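You operate a simulated robot arm through the tools that you are given. There is no shell and no other tool.

Carry out the task below with a simulated two-armed robot. There is one attempt and no reset: what you move stays moved.

TASK
Crank the bottle out of mould A on to the dead plate.
Fine: arm on HAND; shut the tongs on it; leave them open over the plate.

It is judged by the outcome, as a careful person would: the job done as asked, and still so three seconds after it is handed in. It fails if anything else is knocked over, pushed out of place, dropped, spilled or broken.

THE ROBOT
Two 6-joint arms with two-finger parallel grippers on one trunk, on a base that drives. Base frame: it is fixed to the floor where the robot stands at the start and does not move with it; the origin is under the middle of the robot, x ahead of it, y to its left, z up. Units: cm, rad, N and s.
The left shoulder is at the start at [8, 21.6, 153], the right one opposite. With the tool pointing down near the work surface each hand reaches from about 10 to 74 cm from the robot's upright axis, wherever it stands, measured 20 degrees to its own side. Places, roughly: bottle [100, 100, 100]. Payload 3.43 kg a hand.
The TCP of each hand is the grasp point between the finger pads, 3 cm short of the fingertips. In the tool frame z runs along the fingers and y along their closing line. The gripper opens to 9.4 cm. The fingers are 2.8 cm wide and 1 cm thick; the gripper's body (5 by 9.6 cm) begins 5.5 cm behind the TCP.
Orientation is that of the tool frame in the base frame, as a unit quaternion [x, y, z, w]. With the fingers straight down and closing along the base's y, the tool's x points along the base's -x, its y along +y and its z along -z.

THE INTERFACE
- The arms move only by the tool step_arm. It takes "left_rows", "right_rows" or both (then of equal length, played together; a hand with none holds still); each is a list of rows, each an object of numbers (a shift or turn left out is 0, a gripper value left out holds the last): "x", "y", "z": the shift along the tool's x, y, z in cm; "rx", "ry", "rz": the turn, a rotation vector about the tool's x, y, z in rad; "hand": the finger opening in cm, from 0 to 9.4. In form: [{"x": .., "y": .., "z": .., "rx": .., "ry": .., "rz": .., "hand": ..}, ...]. A call has 1 to 20 rows; each row shifts and turns the commanded pose from where the row before left it, along the tool's axes as they then stand. Rows are played at 5 a second. More than 5 cm and 0.15 rad between two rows, or a gripper value outside its range, and nothing of the call is played. Where a pose cannot be reached the arm comes as near as it can. A force on the tool above 40 N (or 10 N above the force at the start of the call, whichever is more), or a blocked arm, ends the call early, and 0.2 s more pass. Each finger travels about 7.2 cm/s and halts on what it meets, pressing with about 38 N; the grip force reading is that of the motor and also rises with nothing between the fingers. The clock runs only during rows and for 0.2 s after the last one: add rows that do not move to give the fingers time. It gives the time, the measured TCP pose, the force on the tool (base axes), the opening and the grip force at its end, in the units of the frame above (readings bear some noise), with the torque about the TCP (base axes, N m) and any sound that the robot's microphone picked up.
- Cameras (640 x 400 px; columns grow to the right, rows downward): "scene" is now at [8.55, 1.07, 166.5]; the picture's right is [0.19, -0.98, 0.00], its down [-0.92, -0.18, -0.36] and it looks along [0.36, 0.07, -0.93] (base axes); focal length 295 px, centre (320, 200). "left" rides on the left gripper at [7.6, -1.4, -10.2] in its tool frame; the picture's right is [0.18, 0.98, 0.00], its down [-0.75, 0.14, -0.64] and it looks along [-0.63, 0.12, 0.77] (tool axes); focal length 243 px, centre (320, 200). "right" rides on the right gripper at [7.6, 1.4, -10.3] in its tool frame; the picture's right is [-0.18, 0.98, 0.00], its down [-0.75, -0.14, -0.64] and it looks along [-0.63, -0.12, 0.77] (tool axes); focal length 243 px, centre (320, 200). There is no depth. A picture from a camera that has moved, and an enlarged one, comes with that camera's place and axes in the base frame and with its lens.
- snapshot(camera): a new picture of that camera. It takes no simulated time.
- move_column(by): slides the trunk up (or, below 0, down) by that many cm; the arms and the scene camera ride with it, the base frame stays. It gives what a move gives, with no picture.
- steer(legs): drives the robot by 1 to 6 legs, each [ahead, left, turn to the left] in cm, cm and rad, along the robot's own axes; the way and the turn of a leg run together, so that a leg with both is an arc; at most 150 cm and 3.142 rad a leg. The arms and the cameras ride along, it lands a little off, and it stops where it bumps. It gives what a move gives.
- pan_tilt(pan, tilt): turns the head with the scene camera to pan (to the left, within 1.501 rad either way) and tilt (down, from -0.506 to 1.204), counted from straight ahead of the robot. It gives what a move gives.
- enlarge(camera, box): a new picture of the part [left, top, right, bottom] of that camera's present view, enlarged. It takes no simulated time.
- job_done(): hands the job in; it is judged then, once.

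Places have to be worked out from the pictures, the camera data and where the tool is seen. Open the grippers and draw the arms clear of the work before you hand the job in, unless the task says otherwise.

The tools are called after "Request:" as name(argument=value, ...) on one line, values as JSON. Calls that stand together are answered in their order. step_arm: Moves the arms, as the interface text tells. Its arguments: {"type":"object","properties":{"left_rows":{"type":"array","items":{"type":"object","properties":{"x":{"type":"number"},"y":{"type":"number"},"z":{"type":"number"},"rx":{"type":"number"},"ry":{"type":"number"},"rz":{"type":"number"},"hand":{"type":"number"}}}},"right_rows":{"type":"array","items":{"type":"object","properties":{"x":{"type":"number"},"y":{"type":"number"},"z":{"type":"number"},"rx":{"type":"number"},"ry":{"type":"number"},"rz":{"type":"number"},"hand":{"type":"number"}}}}},"required":[]} The other tools are called the same way: move_column (by) slides the trunk up or down; steer (legs) drives the base; pan_tilt (pan, tilt) turns the head that bears the scene camera; snapshot (camera) takes a picture; enlarge (camera, box) takes an enlarged picture of a part of a camera's view; job_done () hands the job in.

At the start:

```text
clock: 0.0
left_position: [24.93, 19.96, 98.77]
left_tcp_rot: [0.0, 1.0, 0.0, 0.002]
left_wrist_force: [-1.2, -0.5, 0.0]
left_ft_torque: [-0.01, 0.01, 0.0]
left_opening: 9.42
left_finger_force: 0.1
right_position: [48.98, -5.36, 88.16]
right_tcp_rot: [-0.001, 1.0, 0.0, 0.0]
right_wrist_force: [-0.1, -0.1, -0.6]
right_ft_torque: [0.02, -0.01, -0.01]
right_opening: 9.39
right_finger_force: 0.2
trunk travel left (down, up): [-76.0, 8.0]
robot x, y, heading: [-0.21, -0.18, 0.001]
head pan, tilt: [0.19, 1.201]
```

scene: 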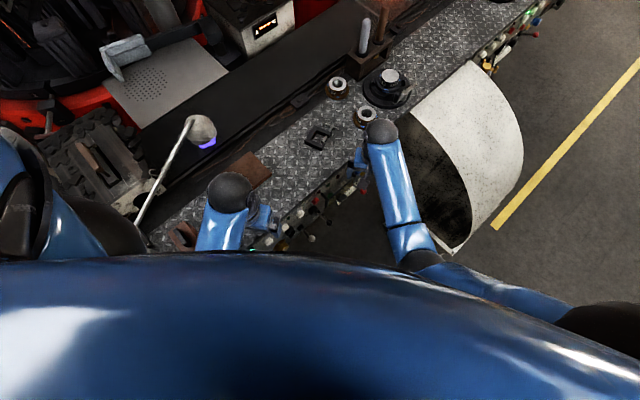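
right: 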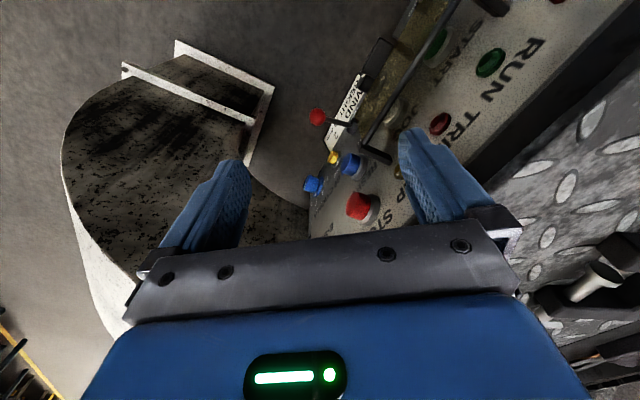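
left: 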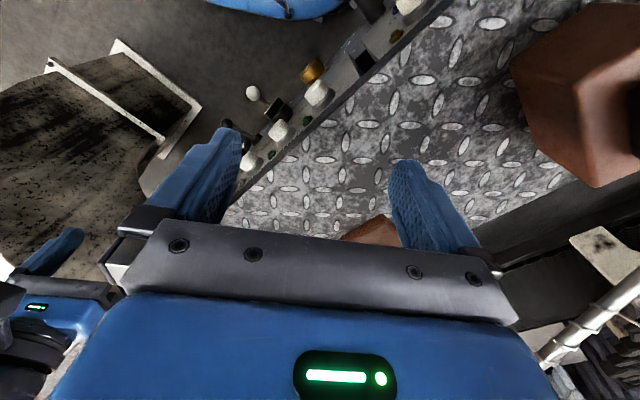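

The pictures show a glass-forming machine with a panel of buttons and levers along its front edge. I first turn the head to look toward the bottle near [100,100,100] and at the control panel.

Request:
pan_tilt(pan=0.7, tilt=0.5)

Request:
snapshot(camera="scene")

```text
clock: 1.1
left_position: [24.96, 19.9, 98.84]
left_tcp_rot: [0.0, 1.0, -0.001, 0.002]
left_wrist_force: [-0.2, 0.7, -0.2]
left_ft_torque: [0.01, 0.01, -0.01]
left_opening: 9.4
left_finger_force: 0.1
right_position: [48.82, -5.38, 88.27]
right_tcp_rot: [0.001, 1.0, 0.0, 0.0]
right_wrist_force: [0.1, -0.1, -0.5]
right_ft_torque: [0.01, 0.04, 0.01]
right_opening: 9.39
right_finger_force: 0.0
trunk travel left (down, up): [-76.0, 8.0]
robot x, y, heading: [0.05, -0.3, 0.001]
head pan, tilt: [0.7, 0.499]
```

```text
taken
camera scene: at [10.04, 5.87, 171.86], right [0.64, -0.77, 0.0], down [-0.37, -0.31, -0.88], along [0.67, 0.56, -0.48], focal length 295 px, centre (320, 200)
```

scene: 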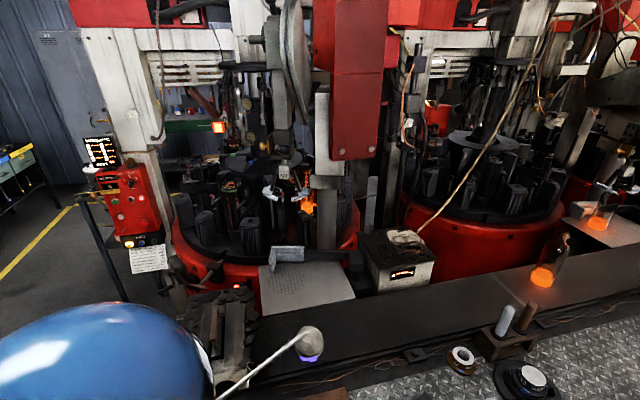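

The machine has takeout tongs, a glowing bottle, a perforated plate (likely the dead plate), a red control box, and a ball-knobbed rod. I enlarge several parts to read them.

Request:
enlarge(camera="scene", box=[170, 100, 360, 220])

Request:
enlarge(camera="scene", box=[70, 120, 230, 280])

Request:
enlarge(camera="scene", box=[160, 230, 460, 400])

Request:
enlarge(camera="scene", box=[340, 180, 640, 400])

```text
3.33 times, centred on (265, 160) of scene
camera zoom: at [10.04, 5.87, 171.86], right [0.64, -0.77, 0.0], down [-0.37, -0.31, -0.88], along [0.67, 0.56, -0.48], focal length 984 px, centre (503, 333)
```

zoom: 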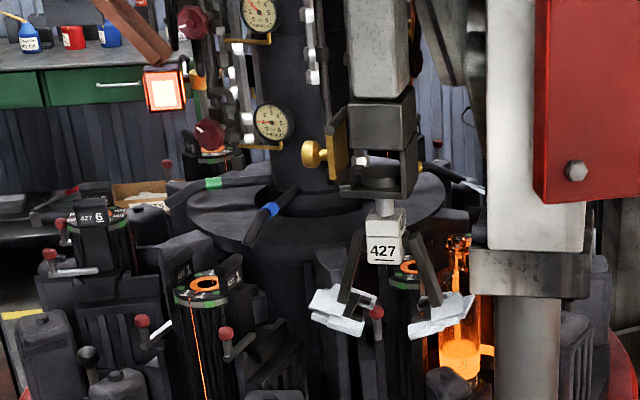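

```text
2.50 times, centred on (150, 200) of scene
camera zoom: at [10.04, 5.87, 171.86], right [0.64, -0.77, 0.0], down [-0.37, -0.31, -0.88], along [0.67, 0.56, -0.48], focal length 738 px, centre (745, 200)
```

zoom: 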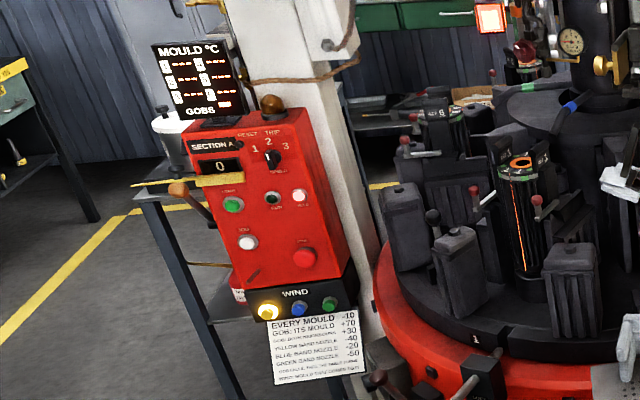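

```text
2.13 times, centred on (310, 315) of scene
camera zoom: at [10.04, 5.87, 171.86], right [0.64, -0.77, 0.0], down [-0.37, -0.31, -0.88], along [0.67, 0.56, -0.48], focal length 630 px, centre (341, -45)
```

zoom: 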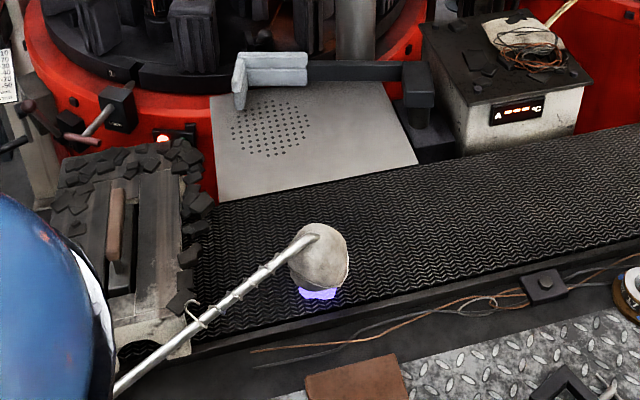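

```text
1.82 times, centred on (490, 290) of scene
camera zoom: at [10.04, 5.87, 171.86], right [0.64, -0.77, 0.0], down [-0.37, -0.31, -0.88], along [0.67, 0.56, -0.48], focal length 537 px, centre (11, 36)
```

zoom: 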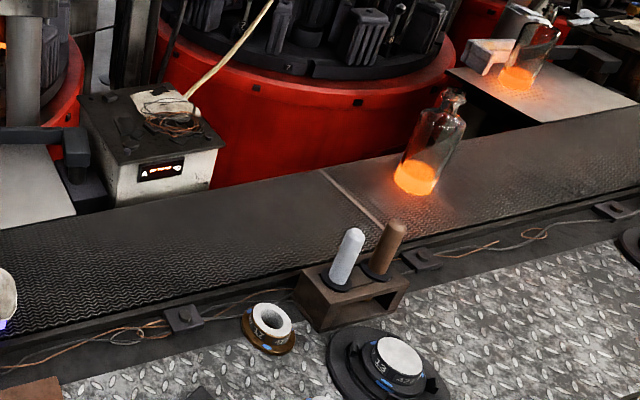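

The tongs with the "427" tag hang over a glowing bottle in an open mould. I look for the takeout controls (HAND/AUTO selector, crank) on the panel along the front edge, and other parts around.

Request:
pan_tilt(pan=0.0, tilt=0.8)

Request:
snapshot(camera="scene")

Request:
enlarge(camera="right", box=[280, 0, 640, 225])

Request:
enlarge(camera="left", box=[200, 0, 520, 200])

```text
clock: 2.1
left_position: [24.87, 19.85, 98.74]
left_tcp_rot: [0.0, 1.0, 0.0, 0.002]
left_wrist_force: [-0.2, 0.3, 0.6]
left_ft_torque: [-0.01, -0.02, -0.01]
left_opening: 9.39
left_finger_force: 0.1
right_position: [48.97, -5.42, 88.15]
right_tcp_rot: [0.0, 1.0, -0.001, 0.001]
right_wrist_force: [-1.5, -0.8, -0.7]
right_ft_torque: [-0.01, 0.0, 0.04]
right_opening: 9.43
right_finger_force: 0.0
trunk travel left (down, up): [-76.0, 8.0]
robot x, y, heading: [-0.2, -0.01, 0.004]
head pan, tilt: [0.0, 0.799]
```

```text
taken
camera scene: at [11.13, 0.01, 169.28], right [0.0, -1.0, 0.0], down [-0.72, 0.0, -0.7], along [0.7, 0.0, -0.72], focal length 295 px, centre (320, 200)
```

scene: 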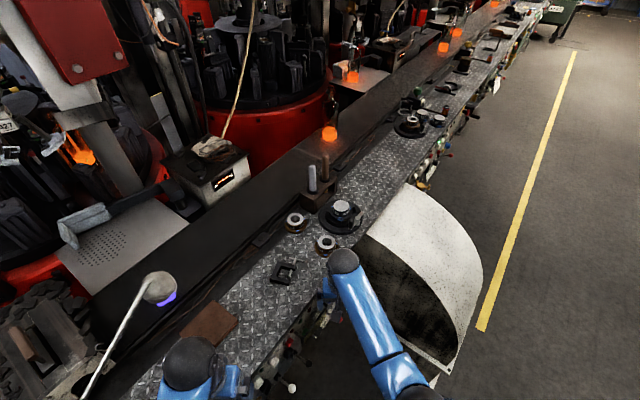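

```text
1.78 times, centred on (460, 112) of right
camera zoom: at [41.17, -4.02, 98.27], right [0.18, 0.98, 0.0], down [0.75, -0.14, 0.64], along [0.63, -0.12, -0.77], focal length 431 px, centre (71, 356)
```

zoom: 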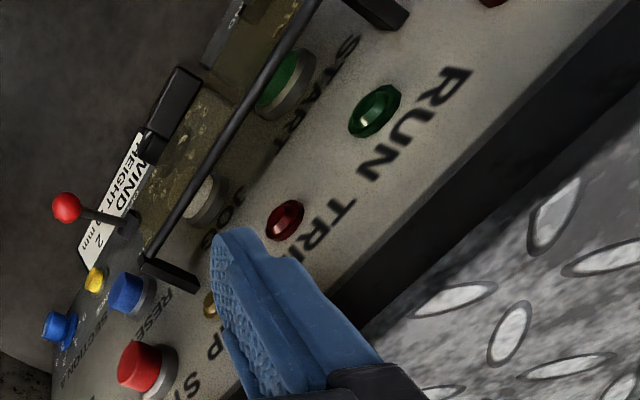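

```text
2.00 times, centred on (360, 100) of left
camera zoom: at [17.29, 18.61, 108.81], right [-0.18, 0.98, 0.0], down [0.75, 0.14, 0.65], along [0.63, 0.12, -0.76], focal length 485 px, centre (240, 400)
```

zoom: 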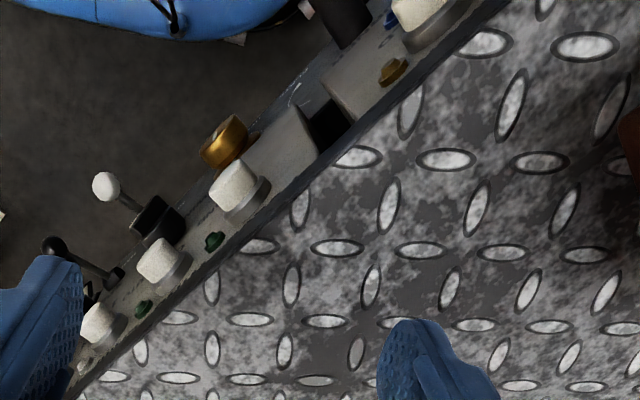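

The bench front edge runs diagonally ahead-right of the robot, with a panel facing the floor side. Before moving I look at the floor space on my right and the panel from above.

Request:
pan_tilt(pan=-0.8, tilt=0.8)

Request:
snapshot(camera="scene")

Request:
pan_tilt(pan=-1.5, tilt=0.6)

Request:
snapshot(camera="scene")

Request:
pan_tilt(pan=1.5, tilt=0.6)

Request:
snapshot(camera="scene")

```text
clock: 3.3
left_position: [24.97, 19.78, 98.55]
left_tcp_rot: [0.0, 1.0, 0.0, 0.002]
left_wrist_force: [-0.8, 1.0, -0.2]
left_ft_torque: [-0.02, 0.03, 0.01]
left_opening: 9.39
left_finger_force: 0.0
right_position: [48.85, -5.37, 88.18]
right_tcp_rot: [0.0, 1.0, 0.0, 0.0]
right_wrist_force: [0.1, 0.7, -0.1]
right_ft_torque: [-0.02, -0.03, -0.04]
right_opening: 9.4
right_finger_force: 0.1
trunk travel left (down, up): [-76.0, 8.0]
robot x, y, heading: [0.11, -0.19, -0.0]
head pan, tilt: [-0.799, 0.799]
```

```text
taken
camera scene: at [8.69, -5.77, 169.27], right [-0.72, -0.7, 0.0], down [-0.5, 0.51, -0.7], along [0.49, -0.5, -0.72], focal length 295 px, centre (320, 200)
```

scene: 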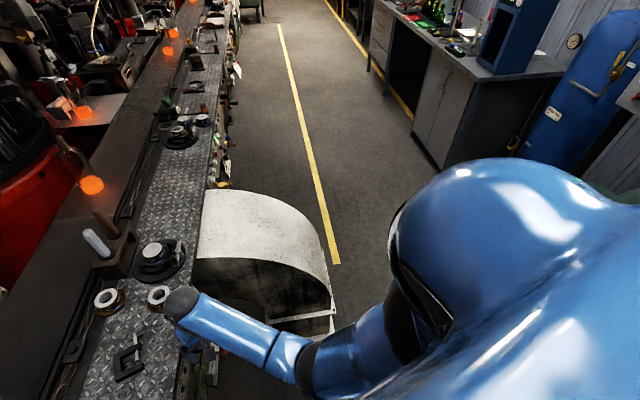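

```text
clock: 4.3
left_position: [24.87, 19.84, 98.75]
left_tcp_rot: [0.001, 1.0, 0.0, 0.002]
left_wrist_force: [0.2, 0.4, 0.5]
left_ft_torque: [-0.01, -0.01, 0.02]
left_opening: 9.38
left_finger_force: 0.2
right_position: [48.99, -5.34, 88.19]
right_tcp_rot: [0.0, 1.0, -0.001, 0.0]
right_wrist_force: [-0.4, -0.2, 0.4]
right_ft_torque: [-0.02, 0.0, 0.02]
right_opening: 9.42
right_finger_force: 0.1
trunk travel left (down, up): [-76.0, 8.0]
robot x, y, heading: [-0.38, -0.19, 0.002]
head pan, tilt: [-1.499, 0.6]
```

```text
taken
camera scene: at [3.7, -8.8, 170.96], right [-1.0, -0.07, 0.0], down [-0.04, 0.56, -0.82], along [0.06, -0.82, -0.57], focal length 295 px, centre (320, 200)
```

scene: 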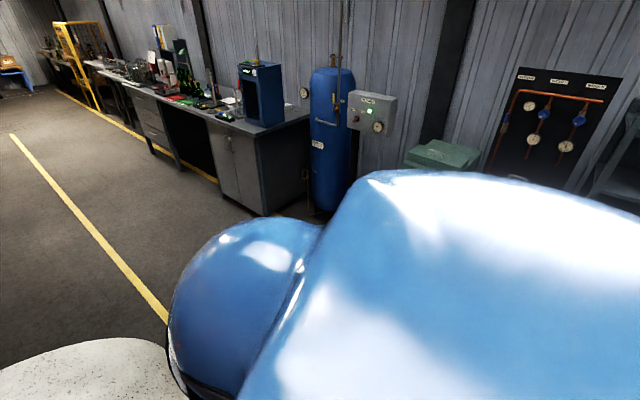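

```text
clock: 6.9
left_position: [24.89, 19.93, 98.65]
left_tcp_rot: [0.001, 1.0, 0.0, 0.002]
left_wrist_force: [-1.2, 0.0, 0.1]
left_ft_torque: [0.02, -0.03, 0.0]
left_opening: 9.37
left_finger_force: 0.1
right_position: [48.89, -5.43, 88.33]
right_tcp_rot: [0.0, 1.0, 0.0, 0.0]
right_wrist_force: [0.2, -1.0, 0.3]
right_ft_torque: [0.02, 0.0, 0.0]
right_opening: 9.4
right_finger_force: 0.0
trunk travel left (down, up): [-76.0, 8.0]
robot x, y, heading: [-0.18, 0.15, 0.0]
head pan, tilt: [1.499, 0.6]
```

```text
taken
camera scene: at [3.7, 8.83, 170.96], right [1.0, -0.07, 0.0], down [-0.04, -0.56, -0.83], along [0.06, 0.82, -0.56], focal length 295 px, centre (320, 200)
```

scene: 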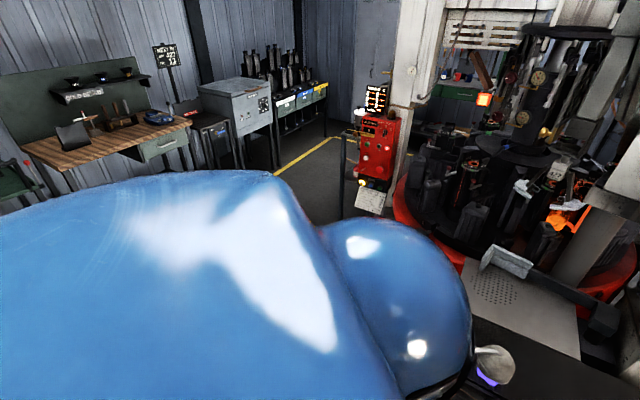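

The aisle behind the yellow line side is free. I raise both hands well clear of the bench before backing the robot off to view the panel.

Request:
step_arm(left_rows=[{"z": -4}, {"z": -4}, {"z": -4}, {"z": -4}], right_rows=[{"z": -4}, {"z": -4}, {"z": -4}, {"z": -4}])

Request:
snapshot(camera="right")

Request:
snapshot(camera="left")

```text
clock: 7.9
left_position: [23.16, 20.02, 99.64]
left_tcp_rot: [0.0, 1.0, 0.0, 0.004]
left_wrist_force: [0.2, -0.3, -0.6]
left_ft_torque: [-0.01, 0.05, -0.01]
left_opening: 9.42
left_finger_force: 0.0
left hand out of reach, approached as far as the arm can: row 1, 2, 3, 4
right_position: [50.72, -4.74, 99.73]
right_tcp_rot: [0.0, 1.0, 0.001, 0.001]
right_wrist_force: [0.3, -0.5, -0.3]
right_ft_torque: [0.04, 0.0, 0.0]
right_opening: 9.41
right_finger_force: 0.0
right hand out of reach, approached as far as the arm can: row 3, 4
trunk travel left (down, up): [-76.0, 8.0]
robot x, y, heading: [0.1, -0.02, 0.001]
head pan, tilt: [1.499, 0.6]
```

```text
taken
camera right: at [43.05, -3.28, 109.7], right [0.18, 0.98, 0.0], down [0.75, -0.14, 0.64], along [0.63, -0.12, -0.77], focal length 243 px, centre (320, 200)
```

right: 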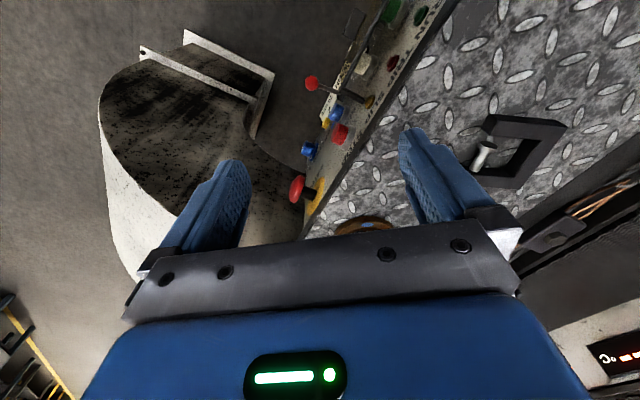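

```text
taken
camera left: at [15.45, 18.8, 109.69], right [-0.18, 0.98, 0.0], down [0.75, 0.14, 0.65], along [0.64, 0.12, -0.76], focal length 243 px, centre (320, 200)
```

left: 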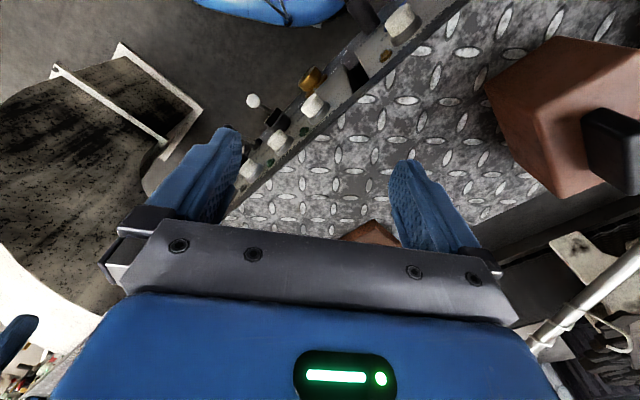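

The panel carries many knobs and levers. I raise the trunk for clearance and back the robot straight off the bench, then turn to face the panel.

Request:
move_column(by=7)

Request:
steer(legs=[[-20, -36, 0]])

Request:
pan_tilt(pan=1.0, tilt=0.9)

Request:
snapshot(camera="scene")

```text
clock: 9.0
left_position: [23.17, 20.03, 106.73]
left_tcp_rot: [0.0, 1.0, 0.0, 0.003]
left_wrist_force: [0.6, 0.2, 0.3]
left_ft_torque: [-0.01, 0.02, 0.01]
left_opening: 9.39
left_finger_force: 0.1
right_position: [50.7, -4.62, 106.66]
right_tcp_rot: [0.001, 1.0, 0.001, 0.002]
right_wrist_force: [0.2, 0.2, 1.0]
right_ft_torque: [-0.03, 0.0, 0.04]
right_opening: 9.41
right_finger_force: 0.0
trunk travel left (down, up): [-83.0, 1.0]
robot x, y, heading: [0.22, -0.3, 0.001]
head pan, tilt: [1.499, 0.6]
```

```text
clock: 11.6
left_position: [3.12, -15.6, 106.62]
left_tcp_rot: [0.001, 1.0, -0.001, 0.004]
left_wrist_force: [0.0, 0.3, -0.4]
left_ft_torque: [-0.03, -0.01, 0.04]
left_opening: 9.42
left_finger_force: 0.1
right_position: [30.84, -40.39, 106.66]
right_tcp_rot: [0.001, 1.0, 0.0, 0.001]
right_wrist_force: [-0.9, 0.2, -0.4]
right_ft_torque: [-0.01, 0.03, -0.04]
right_opening: 9.38
right_finger_force: 0.0
trunk travel left (down, up): [-83.0, 1.0]
robot x, y, heading: [-20.24, -35.54, -0.004]
head pan, tilt: [1.499, 0.6]
```

```text
clock: 12.5
left_position: [3.07, -15.92, 106.65]
left_tcp_rot: [0.001, 1.0, 0.0, 0.003]
left_wrist_force: [0.3, -0.2, 0.0]
left_ft_torque: [0.01, 0.01, 0.01]
left_opening: 9.4
left_finger_force: 0.0
right_position: [30.74, -40.71, 106.67]
right_tcp_rot: [0.0, 1.0, 0.0, 0.001]
right_wrist_force: [0.4, 0.4, -0.6]
right_ft_torque: [0.01, 0.0, 0.02]
right_opening: 9.41
right_finger_force: 0.2
trunk travel left (down, up): [-83.0, 1.0]
robot x, y, heading: [-20.19, -35.75, 0.0]
head pan, tilt: [1.0, 0.901]
```

```text
taken
camera scene: at [-12.91, -29.54, 175.49], right [0.84, -0.54, 0.0], down [-0.42, -0.66, -0.62], along [0.34, 0.52, -0.78], focal length 295 px, centre (320, 200)
```

scene: 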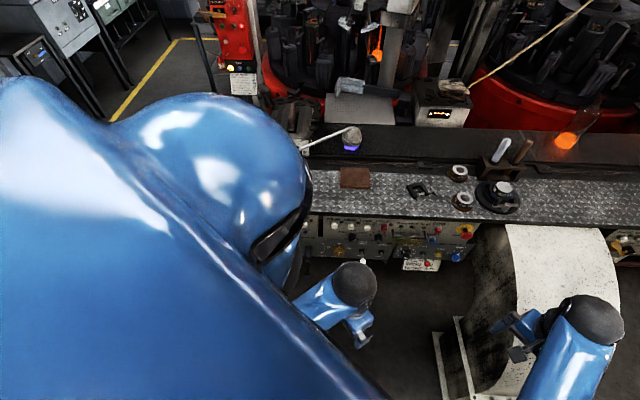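

The panel is visible now, perpendicular to about 1.0 rad left. I back off a little more and turn to face it squarely.

Request:
steer(legs=[[-14, -24, 0], [0, 0, 1.02]])

Request:
pan_tilt(pan=0.0, tilt=0.75)

Request:
snapshot(camera="scene")

```text
clock: 17.1
left_position: [-39.31, -29.86, 106.56]
left_tcp_rot: [-0.49, 0.872, 0.002, 0.003]
left_wrist_force: [0.4, 0.5, 0.5]
left_ft_torque: [-0.02, -0.02, -0.01]
left_opening: 9.4
left_finger_force: 0.1
right_position: [-3.72, -19.27, 106.66]
right_tcp_rot: [-0.49, 0.872, 0.002, 0.002]
right_wrist_force: [-0.5, 0.5, -0.3]
right_ft_torque: [-0.05, -0.02, 0.01]
right_opening: 9.41
right_finger_force: 0.0
trunk travel left (down, up): [-83.0, 1.0]
robot x, y, heading: [-34.08, -60.33, 1.025]
head pan, tilt: [1.0, 0.901]
```

```text
clock: 18.3
left_position: [-39.31, -29.88, 106.56]
left_tcp_rot: [-0.49, 0.872, 0.002, 0.003]
left_wrist_force: [-0.3, -0.5, -0.2]
left_ft_torque: [0.03, 0.0, 0.02]
left_opening: 9.41
left_finger_force: 0.0
right_position: [-3.73, -19.18, 106.62]
right_tcp_rot: [-0.49, 0.872, 0.001, 0.001]
right_wrist_force: [-0.5, 0.7, -0.1]
right_ft_torque: [-0.01, -0.02, -0.01]
right_opening: 9.38
right_finger_force: 0.1
trunk travel left (down, up): [-83.0, 1.0]
robot x, y, heading: [-34.28, -59.94, 1.028]
head pan, tilt: [0.0, 0.75]
```

```text
taken
camera scene: at [-28.26, -50.39, 176.67], right [0.85, -0.52, 0.0], down [-0.35, -0.58, -0.73], along [0.38, 0.62, -0.68], focal length 295 px, centre (320, 200)
```

scene: 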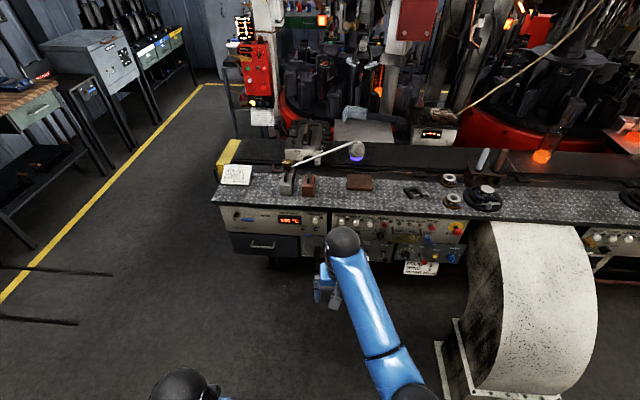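

Now the panel is in view. I enlarge it and the other readable parts.

Request:
enlarge(camera="scene", box=[325, 200, 475, 280])

Request:
enlarge(camera="scene", box=[210, 150, 350, 260])

Request:
enlarge(camera="scene", box=[270, 0, 480, 180])

Request:
enlarge(camera="scene", box=[220, 10, 300, 140])

```text
4.27 times, centred on (400, 240) of scene
camera zoom: at [-28.26, -50.39, 176.67], right [0.85, -0.52, 0.0], down [-0.35, -0.58, -0.73], along [0.38, 0.62, -0.68], focal length 1260 px, centre (-21, 29)
```

zoom: 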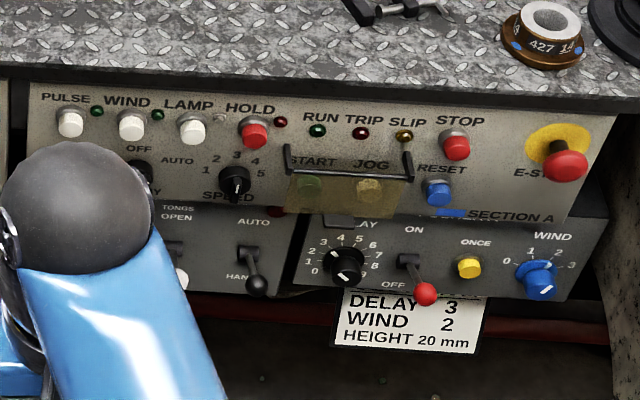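

```text
3.64 times, centred on (280, 205) of scene
camera zoom: at [-28.26, -50.39, 176.67], right [0.85, -0.52, 0.0], down [-0.35, -0.58, -0.73], along [0.38, 0.62, -0.68], focal length 1074 px, centre (466, 182)
```

zoom: 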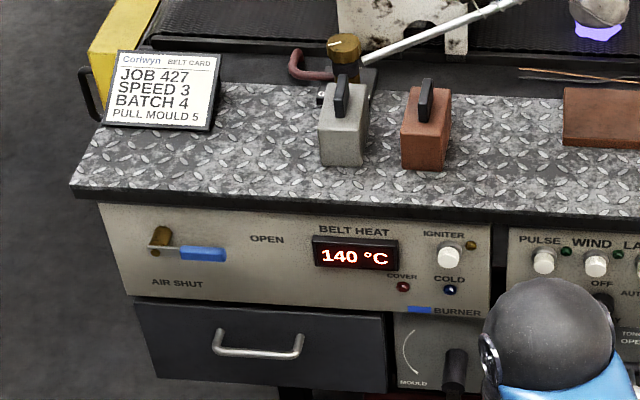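

```text
2.22 times, centred on (375, 90) of scene
camera zoom: at [-28.26, -50.39, 176.67], right [0.85, -0.52, 0.0], down [-0.35, -0.58, -0.73], along [0.38, 0.62, -0.68], focal length 656 px, centre (198, 444)
```

zoom: 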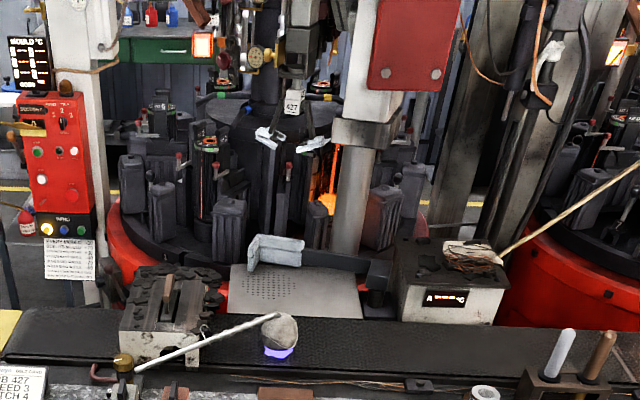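

```text
3.08 times, centred on (260, 75) of scene
camera zoom: at [-28.26, -50.39, 176.67], right [0.85, -0.52, 0.0], down [-0.35, -0.58, -0.73], along [0.38, 0.62, -0.68], focal length 908 px, centre (505, 585)
```

zoom: 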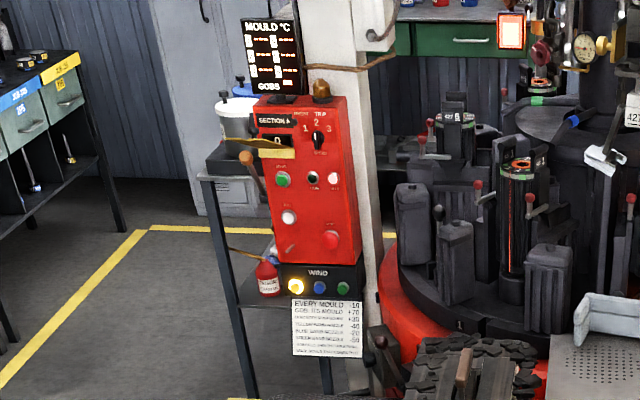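

The panel has a "TONGS OPEN" control and an AUTO/HAND lever, partly hidden by my right arm. I move the right hand to the right to uncover it.

Request:
step_arm(right_rows=[{"y": -5}, {"y": -5}, {"y": -5}, {"y": -5}, {"y": -5}])

Request:
enlarge(camera="scene", box=[310, 195, 480, 290])

```text
clock: 19.5
left_position: [-39.22, -30.07, 106.73]
left_tcp_rot: [-0.49, 0.872, 0.002, 0.003]
left_wrist_force: [-0.3, 0.3, 0.3]
left_ft_torque: [0.04, 0.01, -0.03]
left_opening: 9.41
left_finger_force: 0.0
right_position: [17.95, -31.98, 105.64]
right_tcp_rot: [-0.49, 0.872, 0.003, 0.001]
right_wrist_force: [0.1, -0.4, 0.6]
right_ft_torque: [-0.01, -0.01, -0.03]
right_opening: 9.39
right_finger_force: 0.1
right hand out of reach, approached as far as the arm can: row 1, 2
trunk travel left (down, up): [-83.0, 1.0]
robot x, y, heading: [-33.65, -59.88, 1.027]
head pan, tilt: [0.0, 0.75]
```

```text
3.76 times, centred on (395, 242) of scene
camera zoom: at [-28.05, -50.52, 176.67], right [0.85, -0.52, 0.0], down [-0.36, -0.58, -0.73], along [0.38, 0.63, -0.68], focal length 1111 px, centre (38, 40)
```

zoom: 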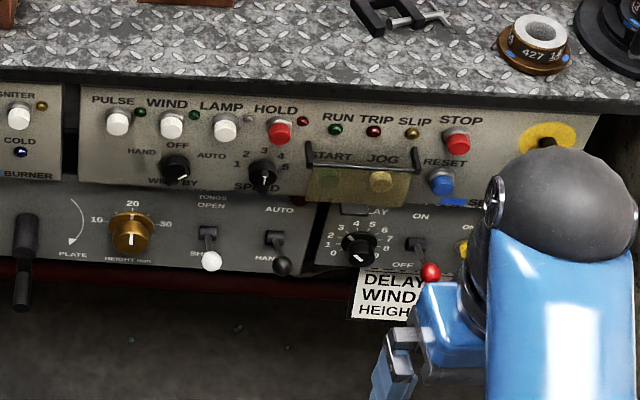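

The takeout subpanel shows a crank with MOULD→PLATE arc, HEIGHT knob, TONGS OPEN/SHUT lever and AUTO/HAND lever. I square up to the panel and lower the trunk to see it more face-on; the hands stay ~35 cm short of it.

Request:
steer(legs=[[0, 0, -0.075]])

Request:
move_column(by=-50)

Request:
pan_tilt(pan=-0.1, tilt=0.45)

Request:
snapshot(camera="scene")

```text
clock: 20.4
left_position: [-37.05, -29.56, 106.67]
left_tcp_rot: [-0.456, 0.89, 0.001, 0.003]
left_wrist_force: [-0.5, -0.1, -0.5]
left_ft_torque: [-0.01, -0.02, 0.0]
left_opening: 9.41
left_finger_force: 0.1
right_position: [19.65, -35.72, 105.74]
right_tcp_rot: [-0.457, 0.89, 0.001, 0.002]
right_wrist_force: [-0.3, -0.2, -0.1]
right_ft_torque: [-0.01, -0.03, -0.02]
right_opening: 9.38
right_finger_force: 0.1
trunk travel left (down, up): [-83.0, 1.0]
robot x, y, heading: [-34.25, -60.06, 0.948]
head pan, tilt: [0.0, 0.75]
```

```text
refused: -50 is not a number from -40 to 40
```

```text
clock: 21.2
left_position: [-36.95, -29.65, 106.61]
left_tcp_rot: [-0.456, 0.89, 0.001, 0.003]
left_wrist_force: [-0.6, 0.8, 0.7]
left_ft_torque: [0.01, 0.02, 0.0]
left_opening: 9.39
left_finger_force: 0.1
right_position: [19.48, -35.88, 105.83]
right_tcp_rot: [-0.457, 0.89, 0.001, 0.002]
right_wrist_force: [-1.0, 0.5, -0.1]
right_ft_torque: [0.01, 0.01, 0.01]
right_opening: 9.4
right_finger_force: 0.1
trunk travel left (down, up): [-83.0, 1.0]
robot x, y, heading: [-34.21, -60.23, 0.953]
head pan, tilt: [-0.099, 0.45]
```

```text
taken
camera scene: at [-26.37, -50.67, 179.31], right [0.75, -0.66, 0.0], down [-0.29, -0.33, -0.9], along [0.59, 0.68, -0.44], focal length 295 px, centre (320, 200)
```

scene: 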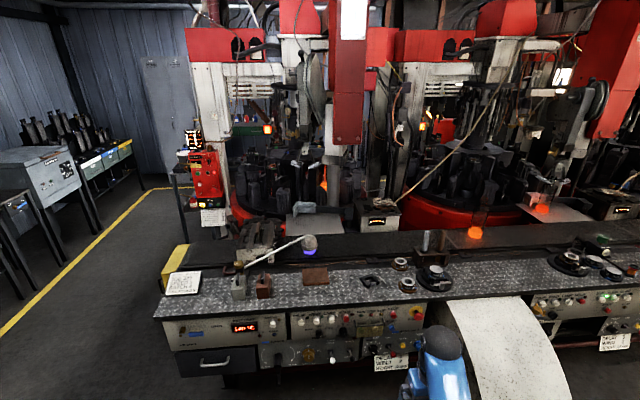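

Column moves are limited to 40 cm. I lower by 40.

Request:
move_column(by=-40)

Request:
snapshot(camera="scene")

```text
clock: 25.0
left_position: [-37.1, -29.62, 66.61]
left_tcp_rot: [-0.457, 0.89, 0.002, 0.003]
left_wrist_force: [0.4, 0.0, 0.0]
left_ft_torque: [-0.01, -0.01, 0.03]
left_opening: 9.37
left_finger_force: 0.3
right_position: [19.66, -35.78, 65.58]
right_tcp_rot: [-0.457, 0.89, 0.001, 0.002]
right_wrist_force: [-0.8, -0.6, 0.8]
right_ft_torque: [-0.02, 0.01, 0.02]
right_opening: 9.41
right_finger_force: 0.1
trunk travel left (down, up): [-43.0, 41.0]
robot x, y, heading: [-33.97, -59.98, 0.951]
head pan, tilt: [-0.099, 0.45]
```

```text
taken
camera scene: at [-26.31, -50.71, 139.32], right [0.75, -0.66, 0.0], down [-0.29, -0.33, -0.9], along [0.59, 0.68, -0.44], focal length 295 px, centre (320, 200)
```

scene: 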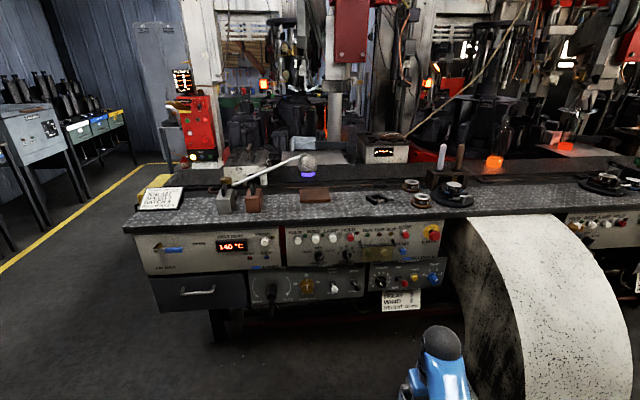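

Request:
enlarge(camera="scene", box=[245, 220, 445, 320])

Request:
enlarge(camera="scene", box=[245, 260, 375, 310])

Request:
enlarge(camera="scene", box=[270, 90, 370, 170])

```text
3.20 times, centred on (345, 270) of scene
camera zoom: at [-26.31, -50.71, 139.32], right [0.75, -0.66, 0.0], down [-0.29, -0.33, -0.9], along [0.59, 0.68, -0.44], focal length 945 px, centre (240, -24)
```

zoom: 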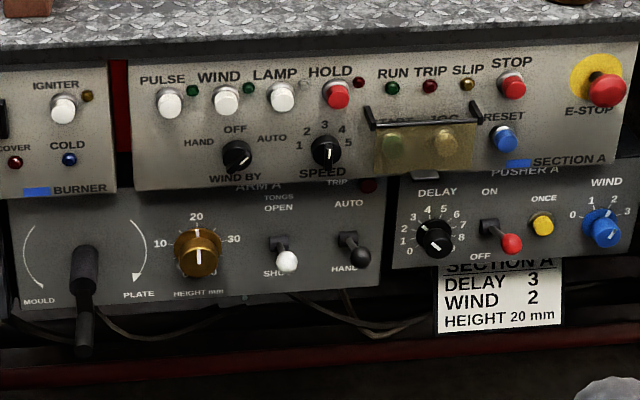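

```text
4.92 times, centred on (310, 285) of scene
camera zoom: at [-26.31, -50.71, 139.32], right [0.75, -0.66, 0.0], down [-0.29, -0.33, -0.9], along [0.59, 0.68, -0.44], focal length 1453 px, centre (369, -218)
```

zoom: 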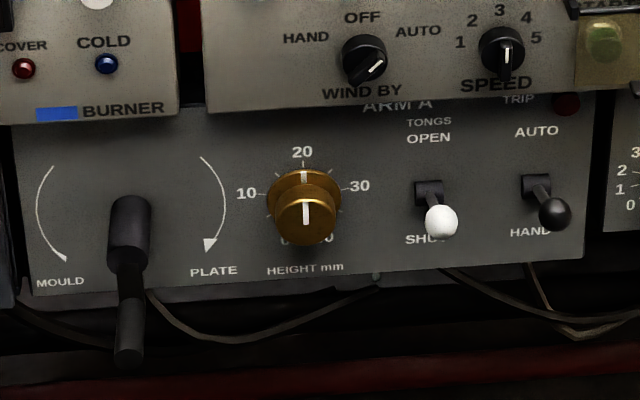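

```text
5.00 times, centred on (320, 130) of scene
camera zoom: at [-26.31, -50.71, 139.32], right [0.75, -0.66, 0.0], down [-0.29, -0.33, -0.9], along [0.59, 0.68, -0.44], focal length 1476 px, centre (320, 550)
```

zoom: 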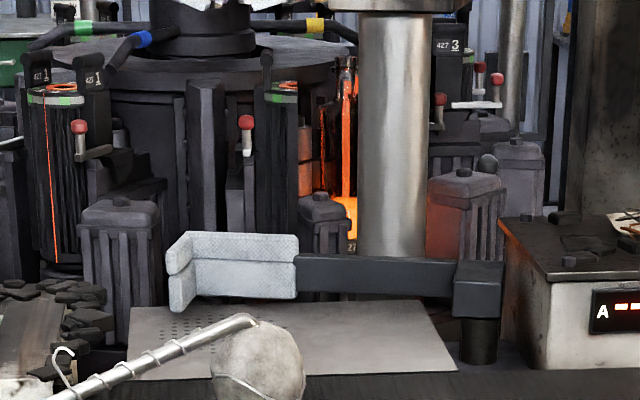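

The panel "ARM A" has a crank (CCW to MOULD, CW to PLATE), HEIGHT, TONGS and AUTO/HAND levers. I bring the right hand camera in front of it for a level close look to judge lever positions.

Request:
step_arm(right_rows=[{"x": -2, "y": 3.4, "z": 1.5}, {"x": -2, "y": 3.4, "z": 1.5}, {"x": -2, "y": 3.4, "z": 1.5}, {"x": -2, "y": 3.4, "z": 1.5}, {"x": -2, "y": 3.4, "z": 1.5}, {"ry": -0.15}, {"ry": -0.15}, {"ry": -0.15}, {"ry": -0.15}, {"ry": -0.15}, {}])

Request:
snapshot(camera="right")

Request:
snapshot(camera="scene")

```text
clock: 27.4
left_position: [-36.96, -29.6, 66.63]
left_tcp_rot: [-0.456, 0.89, 0.002, 0.003]
left_wrist_force: [-0.4, 0.4, 1.1]
left_ft_torque: [0.01, 0.0, 0.02]
left_opening: 9.38
left_finger_force: 0.1
right_position: [11.61, -17.66, 58.42]
right_tcp_rot: [-0.425, 0.827, 0.169, 0.328]
right_wrist_force: [-0.2, 0.1, 0.1]
right_ft_torque: [0.04, -0.01, -0.02]
right_opening: 9.38
right_finger_force: 0.0
trunk travel left (down, up): [-43.0, 41.0]
robot x, y, heading: [-34.25, -60.28, 0.944]
head pan, tilt: [-0.099, 0.45]
```

```text
taken
camera right: at [3.09, -27.17, 60.4], right [-0.72, 0.68, 0.13], down [0.18, 0.01, 0.98], along [0.67, 0.73, -0.13], focal length 243 px, centre (320, 200)
```

right: 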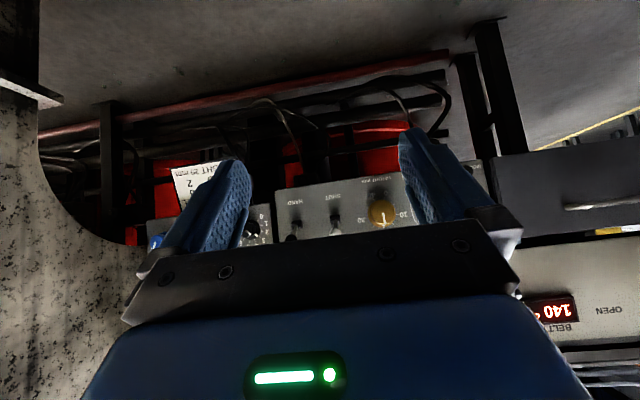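

```text
taken
camera scene: at [-26.3, -50.68, 139.32], right [0.75, -0.66, 0.0], down [-0.29, -0.33, -0.9], along [0.59, 0.68, -0.44], focal length 295 px, centre (320, 200)
```

scene: 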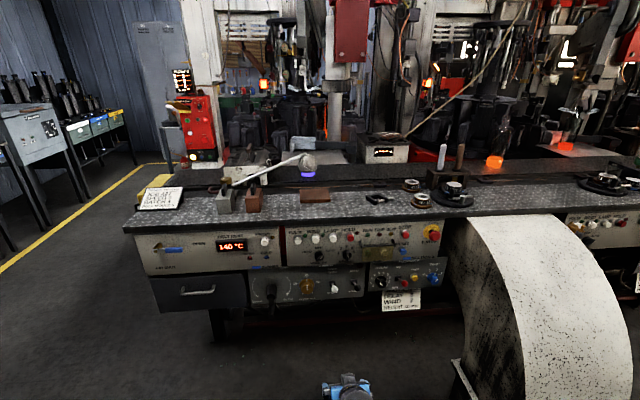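

The view is inverted (the hand camera sees upside down here), and the gripper hides part of it. I enlarge the panel part, then raise the hand a bit.

Request:
enlarge(camera="right", box=[220, 150, 420, 260])

Request:
step_arm(right_rows=[{"ry": 0.15}, {"ry": 0.15}, {"x": -3, "z": -3}, {"x": -3, "z": -3}, {"x": -3, "z": -3}, {"x": -3, "z": -3}, {}])

Request:
snapshot(camera="right")

```text
3.20 times, centred on (320, 205) of right
camera zoom: at [3.09, -27.17, 60.4], right [-0.72, 0.68, 0.13], down [0.18, 0.01, 0.98], along [0.67, 0.73, -0.13], focal length 776 px, centre (320, 184)
```

zoom: 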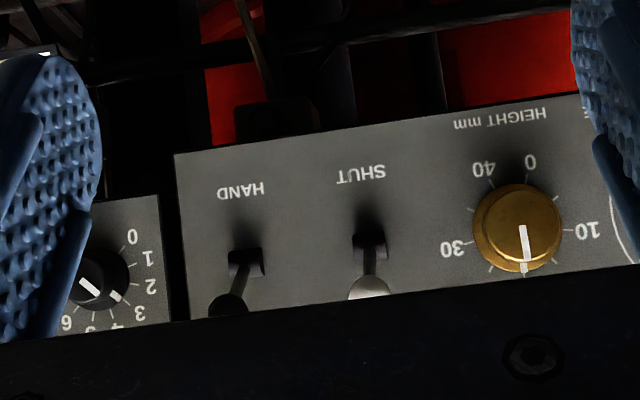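

```text
clock: 29.0
left_position: [-36.96, -29.63, 66.72]
left_tcp_rot: [-0.456, 0.89, 0.002, 0.004]
left_wrist_force: [0.2, 0.1, 0.0]
left_ft_torque: [0.03, 0.0, -0.01]
left_opening: 9.4
left_finger_force: 0.1
right_position: [14.84, -13.4, 74.28]
right_tcp_rot: [-0.445, 0.867, 0.103, 0.2]
right_wrist_force: [-0.1, -0.5, -0.3]
right_ft_torque: [0.02, 0.0, 0.01]
right_opening: 9.42
right_finger_force: 0.0
trunk travel left (down, up): [-43.0, 41.0]
robot x, y, heading: [-34.1, -59.95, 0.947]
head pan, tilt: [-0.099, 0.45]
```

```text
taken
camera right: at [7.07, -21.82, 80.0], right [-0.7, 0.71, 0.08], down [0.35, 0.24, 0.91], along [0.62, 0.67, -0.41], focal length 243 px, centre (320, 200)
```

right: 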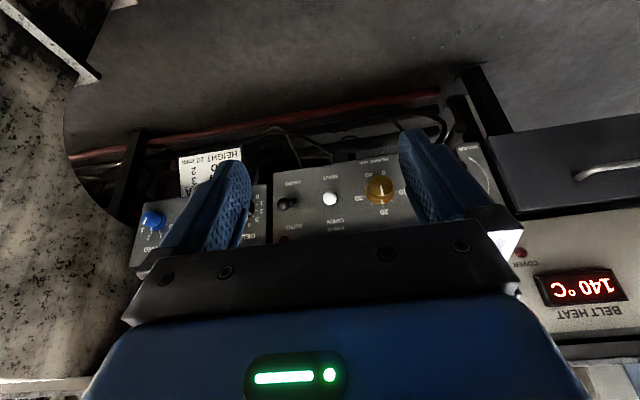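

From the level view, both levers point up and outward: tongs at OPEN and arm at AUTO, so HAND is down. Now I bring the left hand's camera in front of the crank to study it.

Request:
step_arm(left_rows=[{"x": -4.5, "y": -1.6}, {"x": -4.5, "y": -1.6}, {"x": -4.5, "y": -1.6}, {"x": -4.5, "y": -1.6}, {"x": -4.5, "y": -1.6}, {"x": -4.5, "y": -1.6}, {"x": -4.5, "y": -1.6}, {"x": -4.5, "y": -1.6}, {"ry": -0.15}, {"ry": -0.15}, {"ry": -0.15}, {}])

Request:
snapshot(camera="left")

Request:
snapshot(camera="scene")

```text
clock: 31.6
left_position: [-6.22, -8.32, 63.51]
left_tcp_rot: [-0.445, 0.866, 0.104, 0.202]
left_wrist_force: [-0.5, -0.7, 0.4]
left_ft_torque: [-0.02, -0.01, -0.03]
left_opening: 9.41
left_finger_force: 0.1
left hand out of reach, approached as far as the arm can: row 1, 2, 3
right_position: [14.83, -13.26, 74.18]
right_tcp_rot: [-0.445, 0.867, 0.104, 0.2]
right_wrist_force: [-0.6, 0.2, -0.2]
right_ft_torque: [-0.03, 0.02, -0.02]
right_opening: 9.42
right_finger_force: 0.1
trunk travel left (down, up): [-43.0, 41.0]
robot x, y, heading: [-34.23, -60.24, 0.95]
head pan, tilt: [-0.099, 0.45]
```

```text
taken
camera left: at [-11.59, -18.24, 69.27], right [-0.89, 0.44, -0.08], down [0.11, 0.4, 0.91], along [0.43, 0.8, -0.41], focal length 243 px, centre (320, 200)
```

left: 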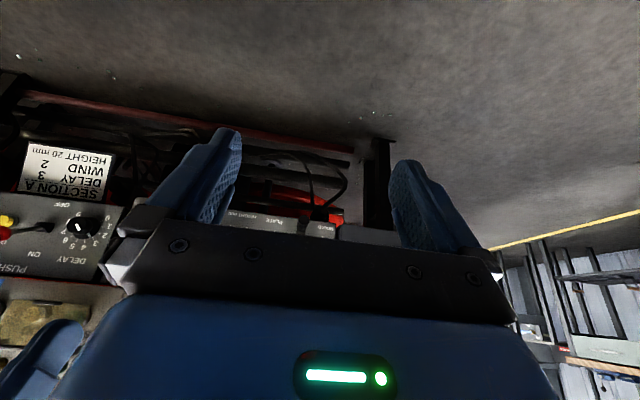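

```text
taken
camera scene: at [-26.28, -50.68, 139.31], right [0.75, -0.66, 0.0], down [-0.29, -0.33, -0.9], along [0.59, 0.68, -0.44], focal length 295 px, centre (320, 200)
```

scene: 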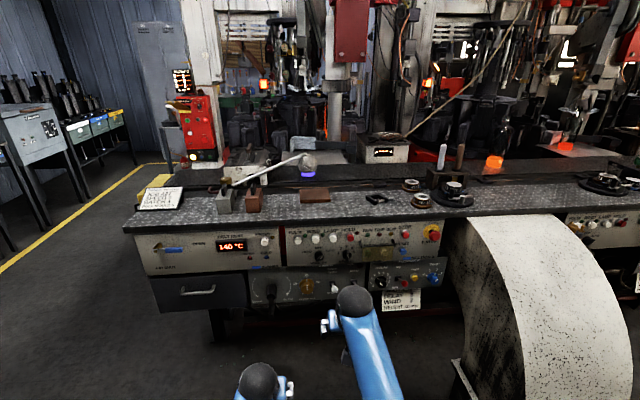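

The left camera is too low; I raise the left hand about 12 cm to see the crank.

Request:
step_arm(left_rows=[{"x": -1.75, "y": -1.3, "z": -3.6}, {"x": -1.75, "y": -1.3, "z": -3.6}, {"x": -1.75, "y": -1.3, "z": -3.6}, {"x": -1.75, "y": -1.3, "z": -3.6}, {}])

Request:
snapshot(camera="left")

```text
clock: 32.8
left_position: [-1.9, -11.5, 79.73]
left_tcp_rot: [-0.446, 0.866, 0.103, 0.202]
left_wrist_force: [-1.3, -0.5, -0.1]
left_ft_torque: [-0.01, 0.02, -0.01]
left_opening: 9.41
left_finger_force: 0.0
right_position: [14.86, -13.44, 74.31]
right_tcp_rot: [-0.445, 0.867, 0.103, 0.2]
right_wrist_force: [0.7, -0.3, 0.6]
right_ft_torque: [-0.01, -0.01, 0.02]
right_opening: 9.39
right_finger_force: 0.0
trunk travel left (down, up): [-43.0, 41.0]
robot x, y, heading: [-34.37, -59.93, 0.947]
head pan, tilt: [-0.099, 0.45]
```

```text
taken
camera left: at [-7.43, -21.35, 85.44], right [-0.89, 0.44, -0.08], down [0.11, 0.4, 0.91], along [0.43, 0.8, -0.41], focal length 243 px, centre (320, 200)
```

left: 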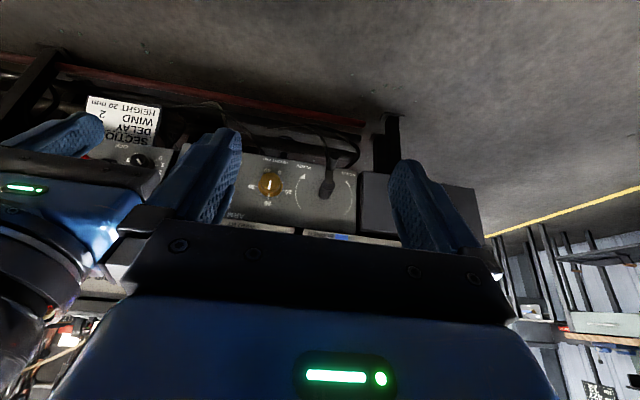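

Request:
enlarge(camera="left", box=[225, 130, 385, 240])

```text
3.64 times, centred on (305, 185) of left
camera zoom: at [-7.43, -21.35, 85.44], right [-0.89, 0.44, -0.08], down [0.11, 0.4, 0.91], along [0.43, 0.8, -0.41], focal length 882 px, centre (374, 254)
```

zoom: 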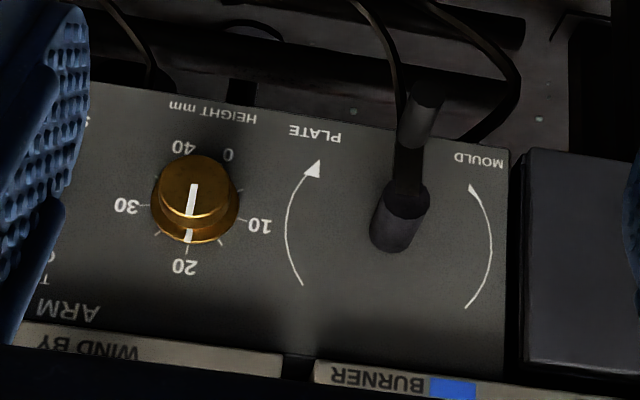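

The crank is clear now: a hub with an arm hanging down and a handle sticking out; CCW goes to MOULD, CW to PLATE. By triangulation the tongs (66,67,~130) hang over the dead plate, so I must crank to MOULD first. I turn both hands to point forward and draw them back before driving closer.

Request:
step_arm(left_rows=[{"ry": -0.14}, {"ry": -0.14}, {"ry": -0.14}, {"ry": -0.14}, {"ry": -0.14}, {"ry": -0.14}, {"ry": -0.14}, {"ry": -0.14}, {"y": 2, "z": -4}, {"y": 2, "z": -4}, {"y": 2, "z": -4}, {"y": 2, "z": -4}, {}], right_rows=[{"ry": -0.14}, {"ry": -0.14}, {"ry": -0.14}, {"ry": -0.14}, {"ry": -0.14}, {"ry": -0.14}, {"ry": -0.14}, {"ry": -0.14}, {"y": -1, "z": -4.5}, {"y": -1, "z": -4.5}, {"y": -1, "z": -4.5}, {"y": -1, "z": -4.5}, {}])

Request:
snapshot(camera="scene")

```text
clock: 35.6
left_position: [-17.83, -19.73, 79.46]
left_tcp_rot: [-0.323, 0.628, 0.323, 0.63]
left_wrist_force: [-0.1, 0.6, 0.0]
left_ft_torque: [0.02, 0.01, 0.0]
left_opening: 9.39
left_finger_force: 0.1
right_position: [7.63, -30.18, 74.24]
right_tcp_rot: [-0.323, 0.629, 0.323, 0.629]
right_wrist_force: [-0.4, 0.2, -0.2]
right_ft_torque: [0.02, 0.0, 0.07]
right_opening: 9.39
right_finger_force: 0.1
trunk travel left (down, up): [-43.0, 41.0]
robot x, y, heading: [-34.18, -59.97, 0.95]
head pan, tilt: [-0.099, 0.45]
```

```text
taken
camera scene: at [-26.17, -50.57, 139.3], right [0.75, -0.66, 0.0], down [-0.29, -0.33, -0.9], along [0.59, 0.68, -0.44], focal length 295 px, centre (320, 200)
```

scene: 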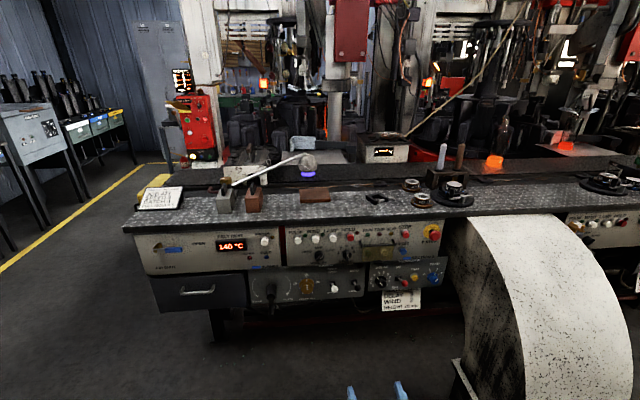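

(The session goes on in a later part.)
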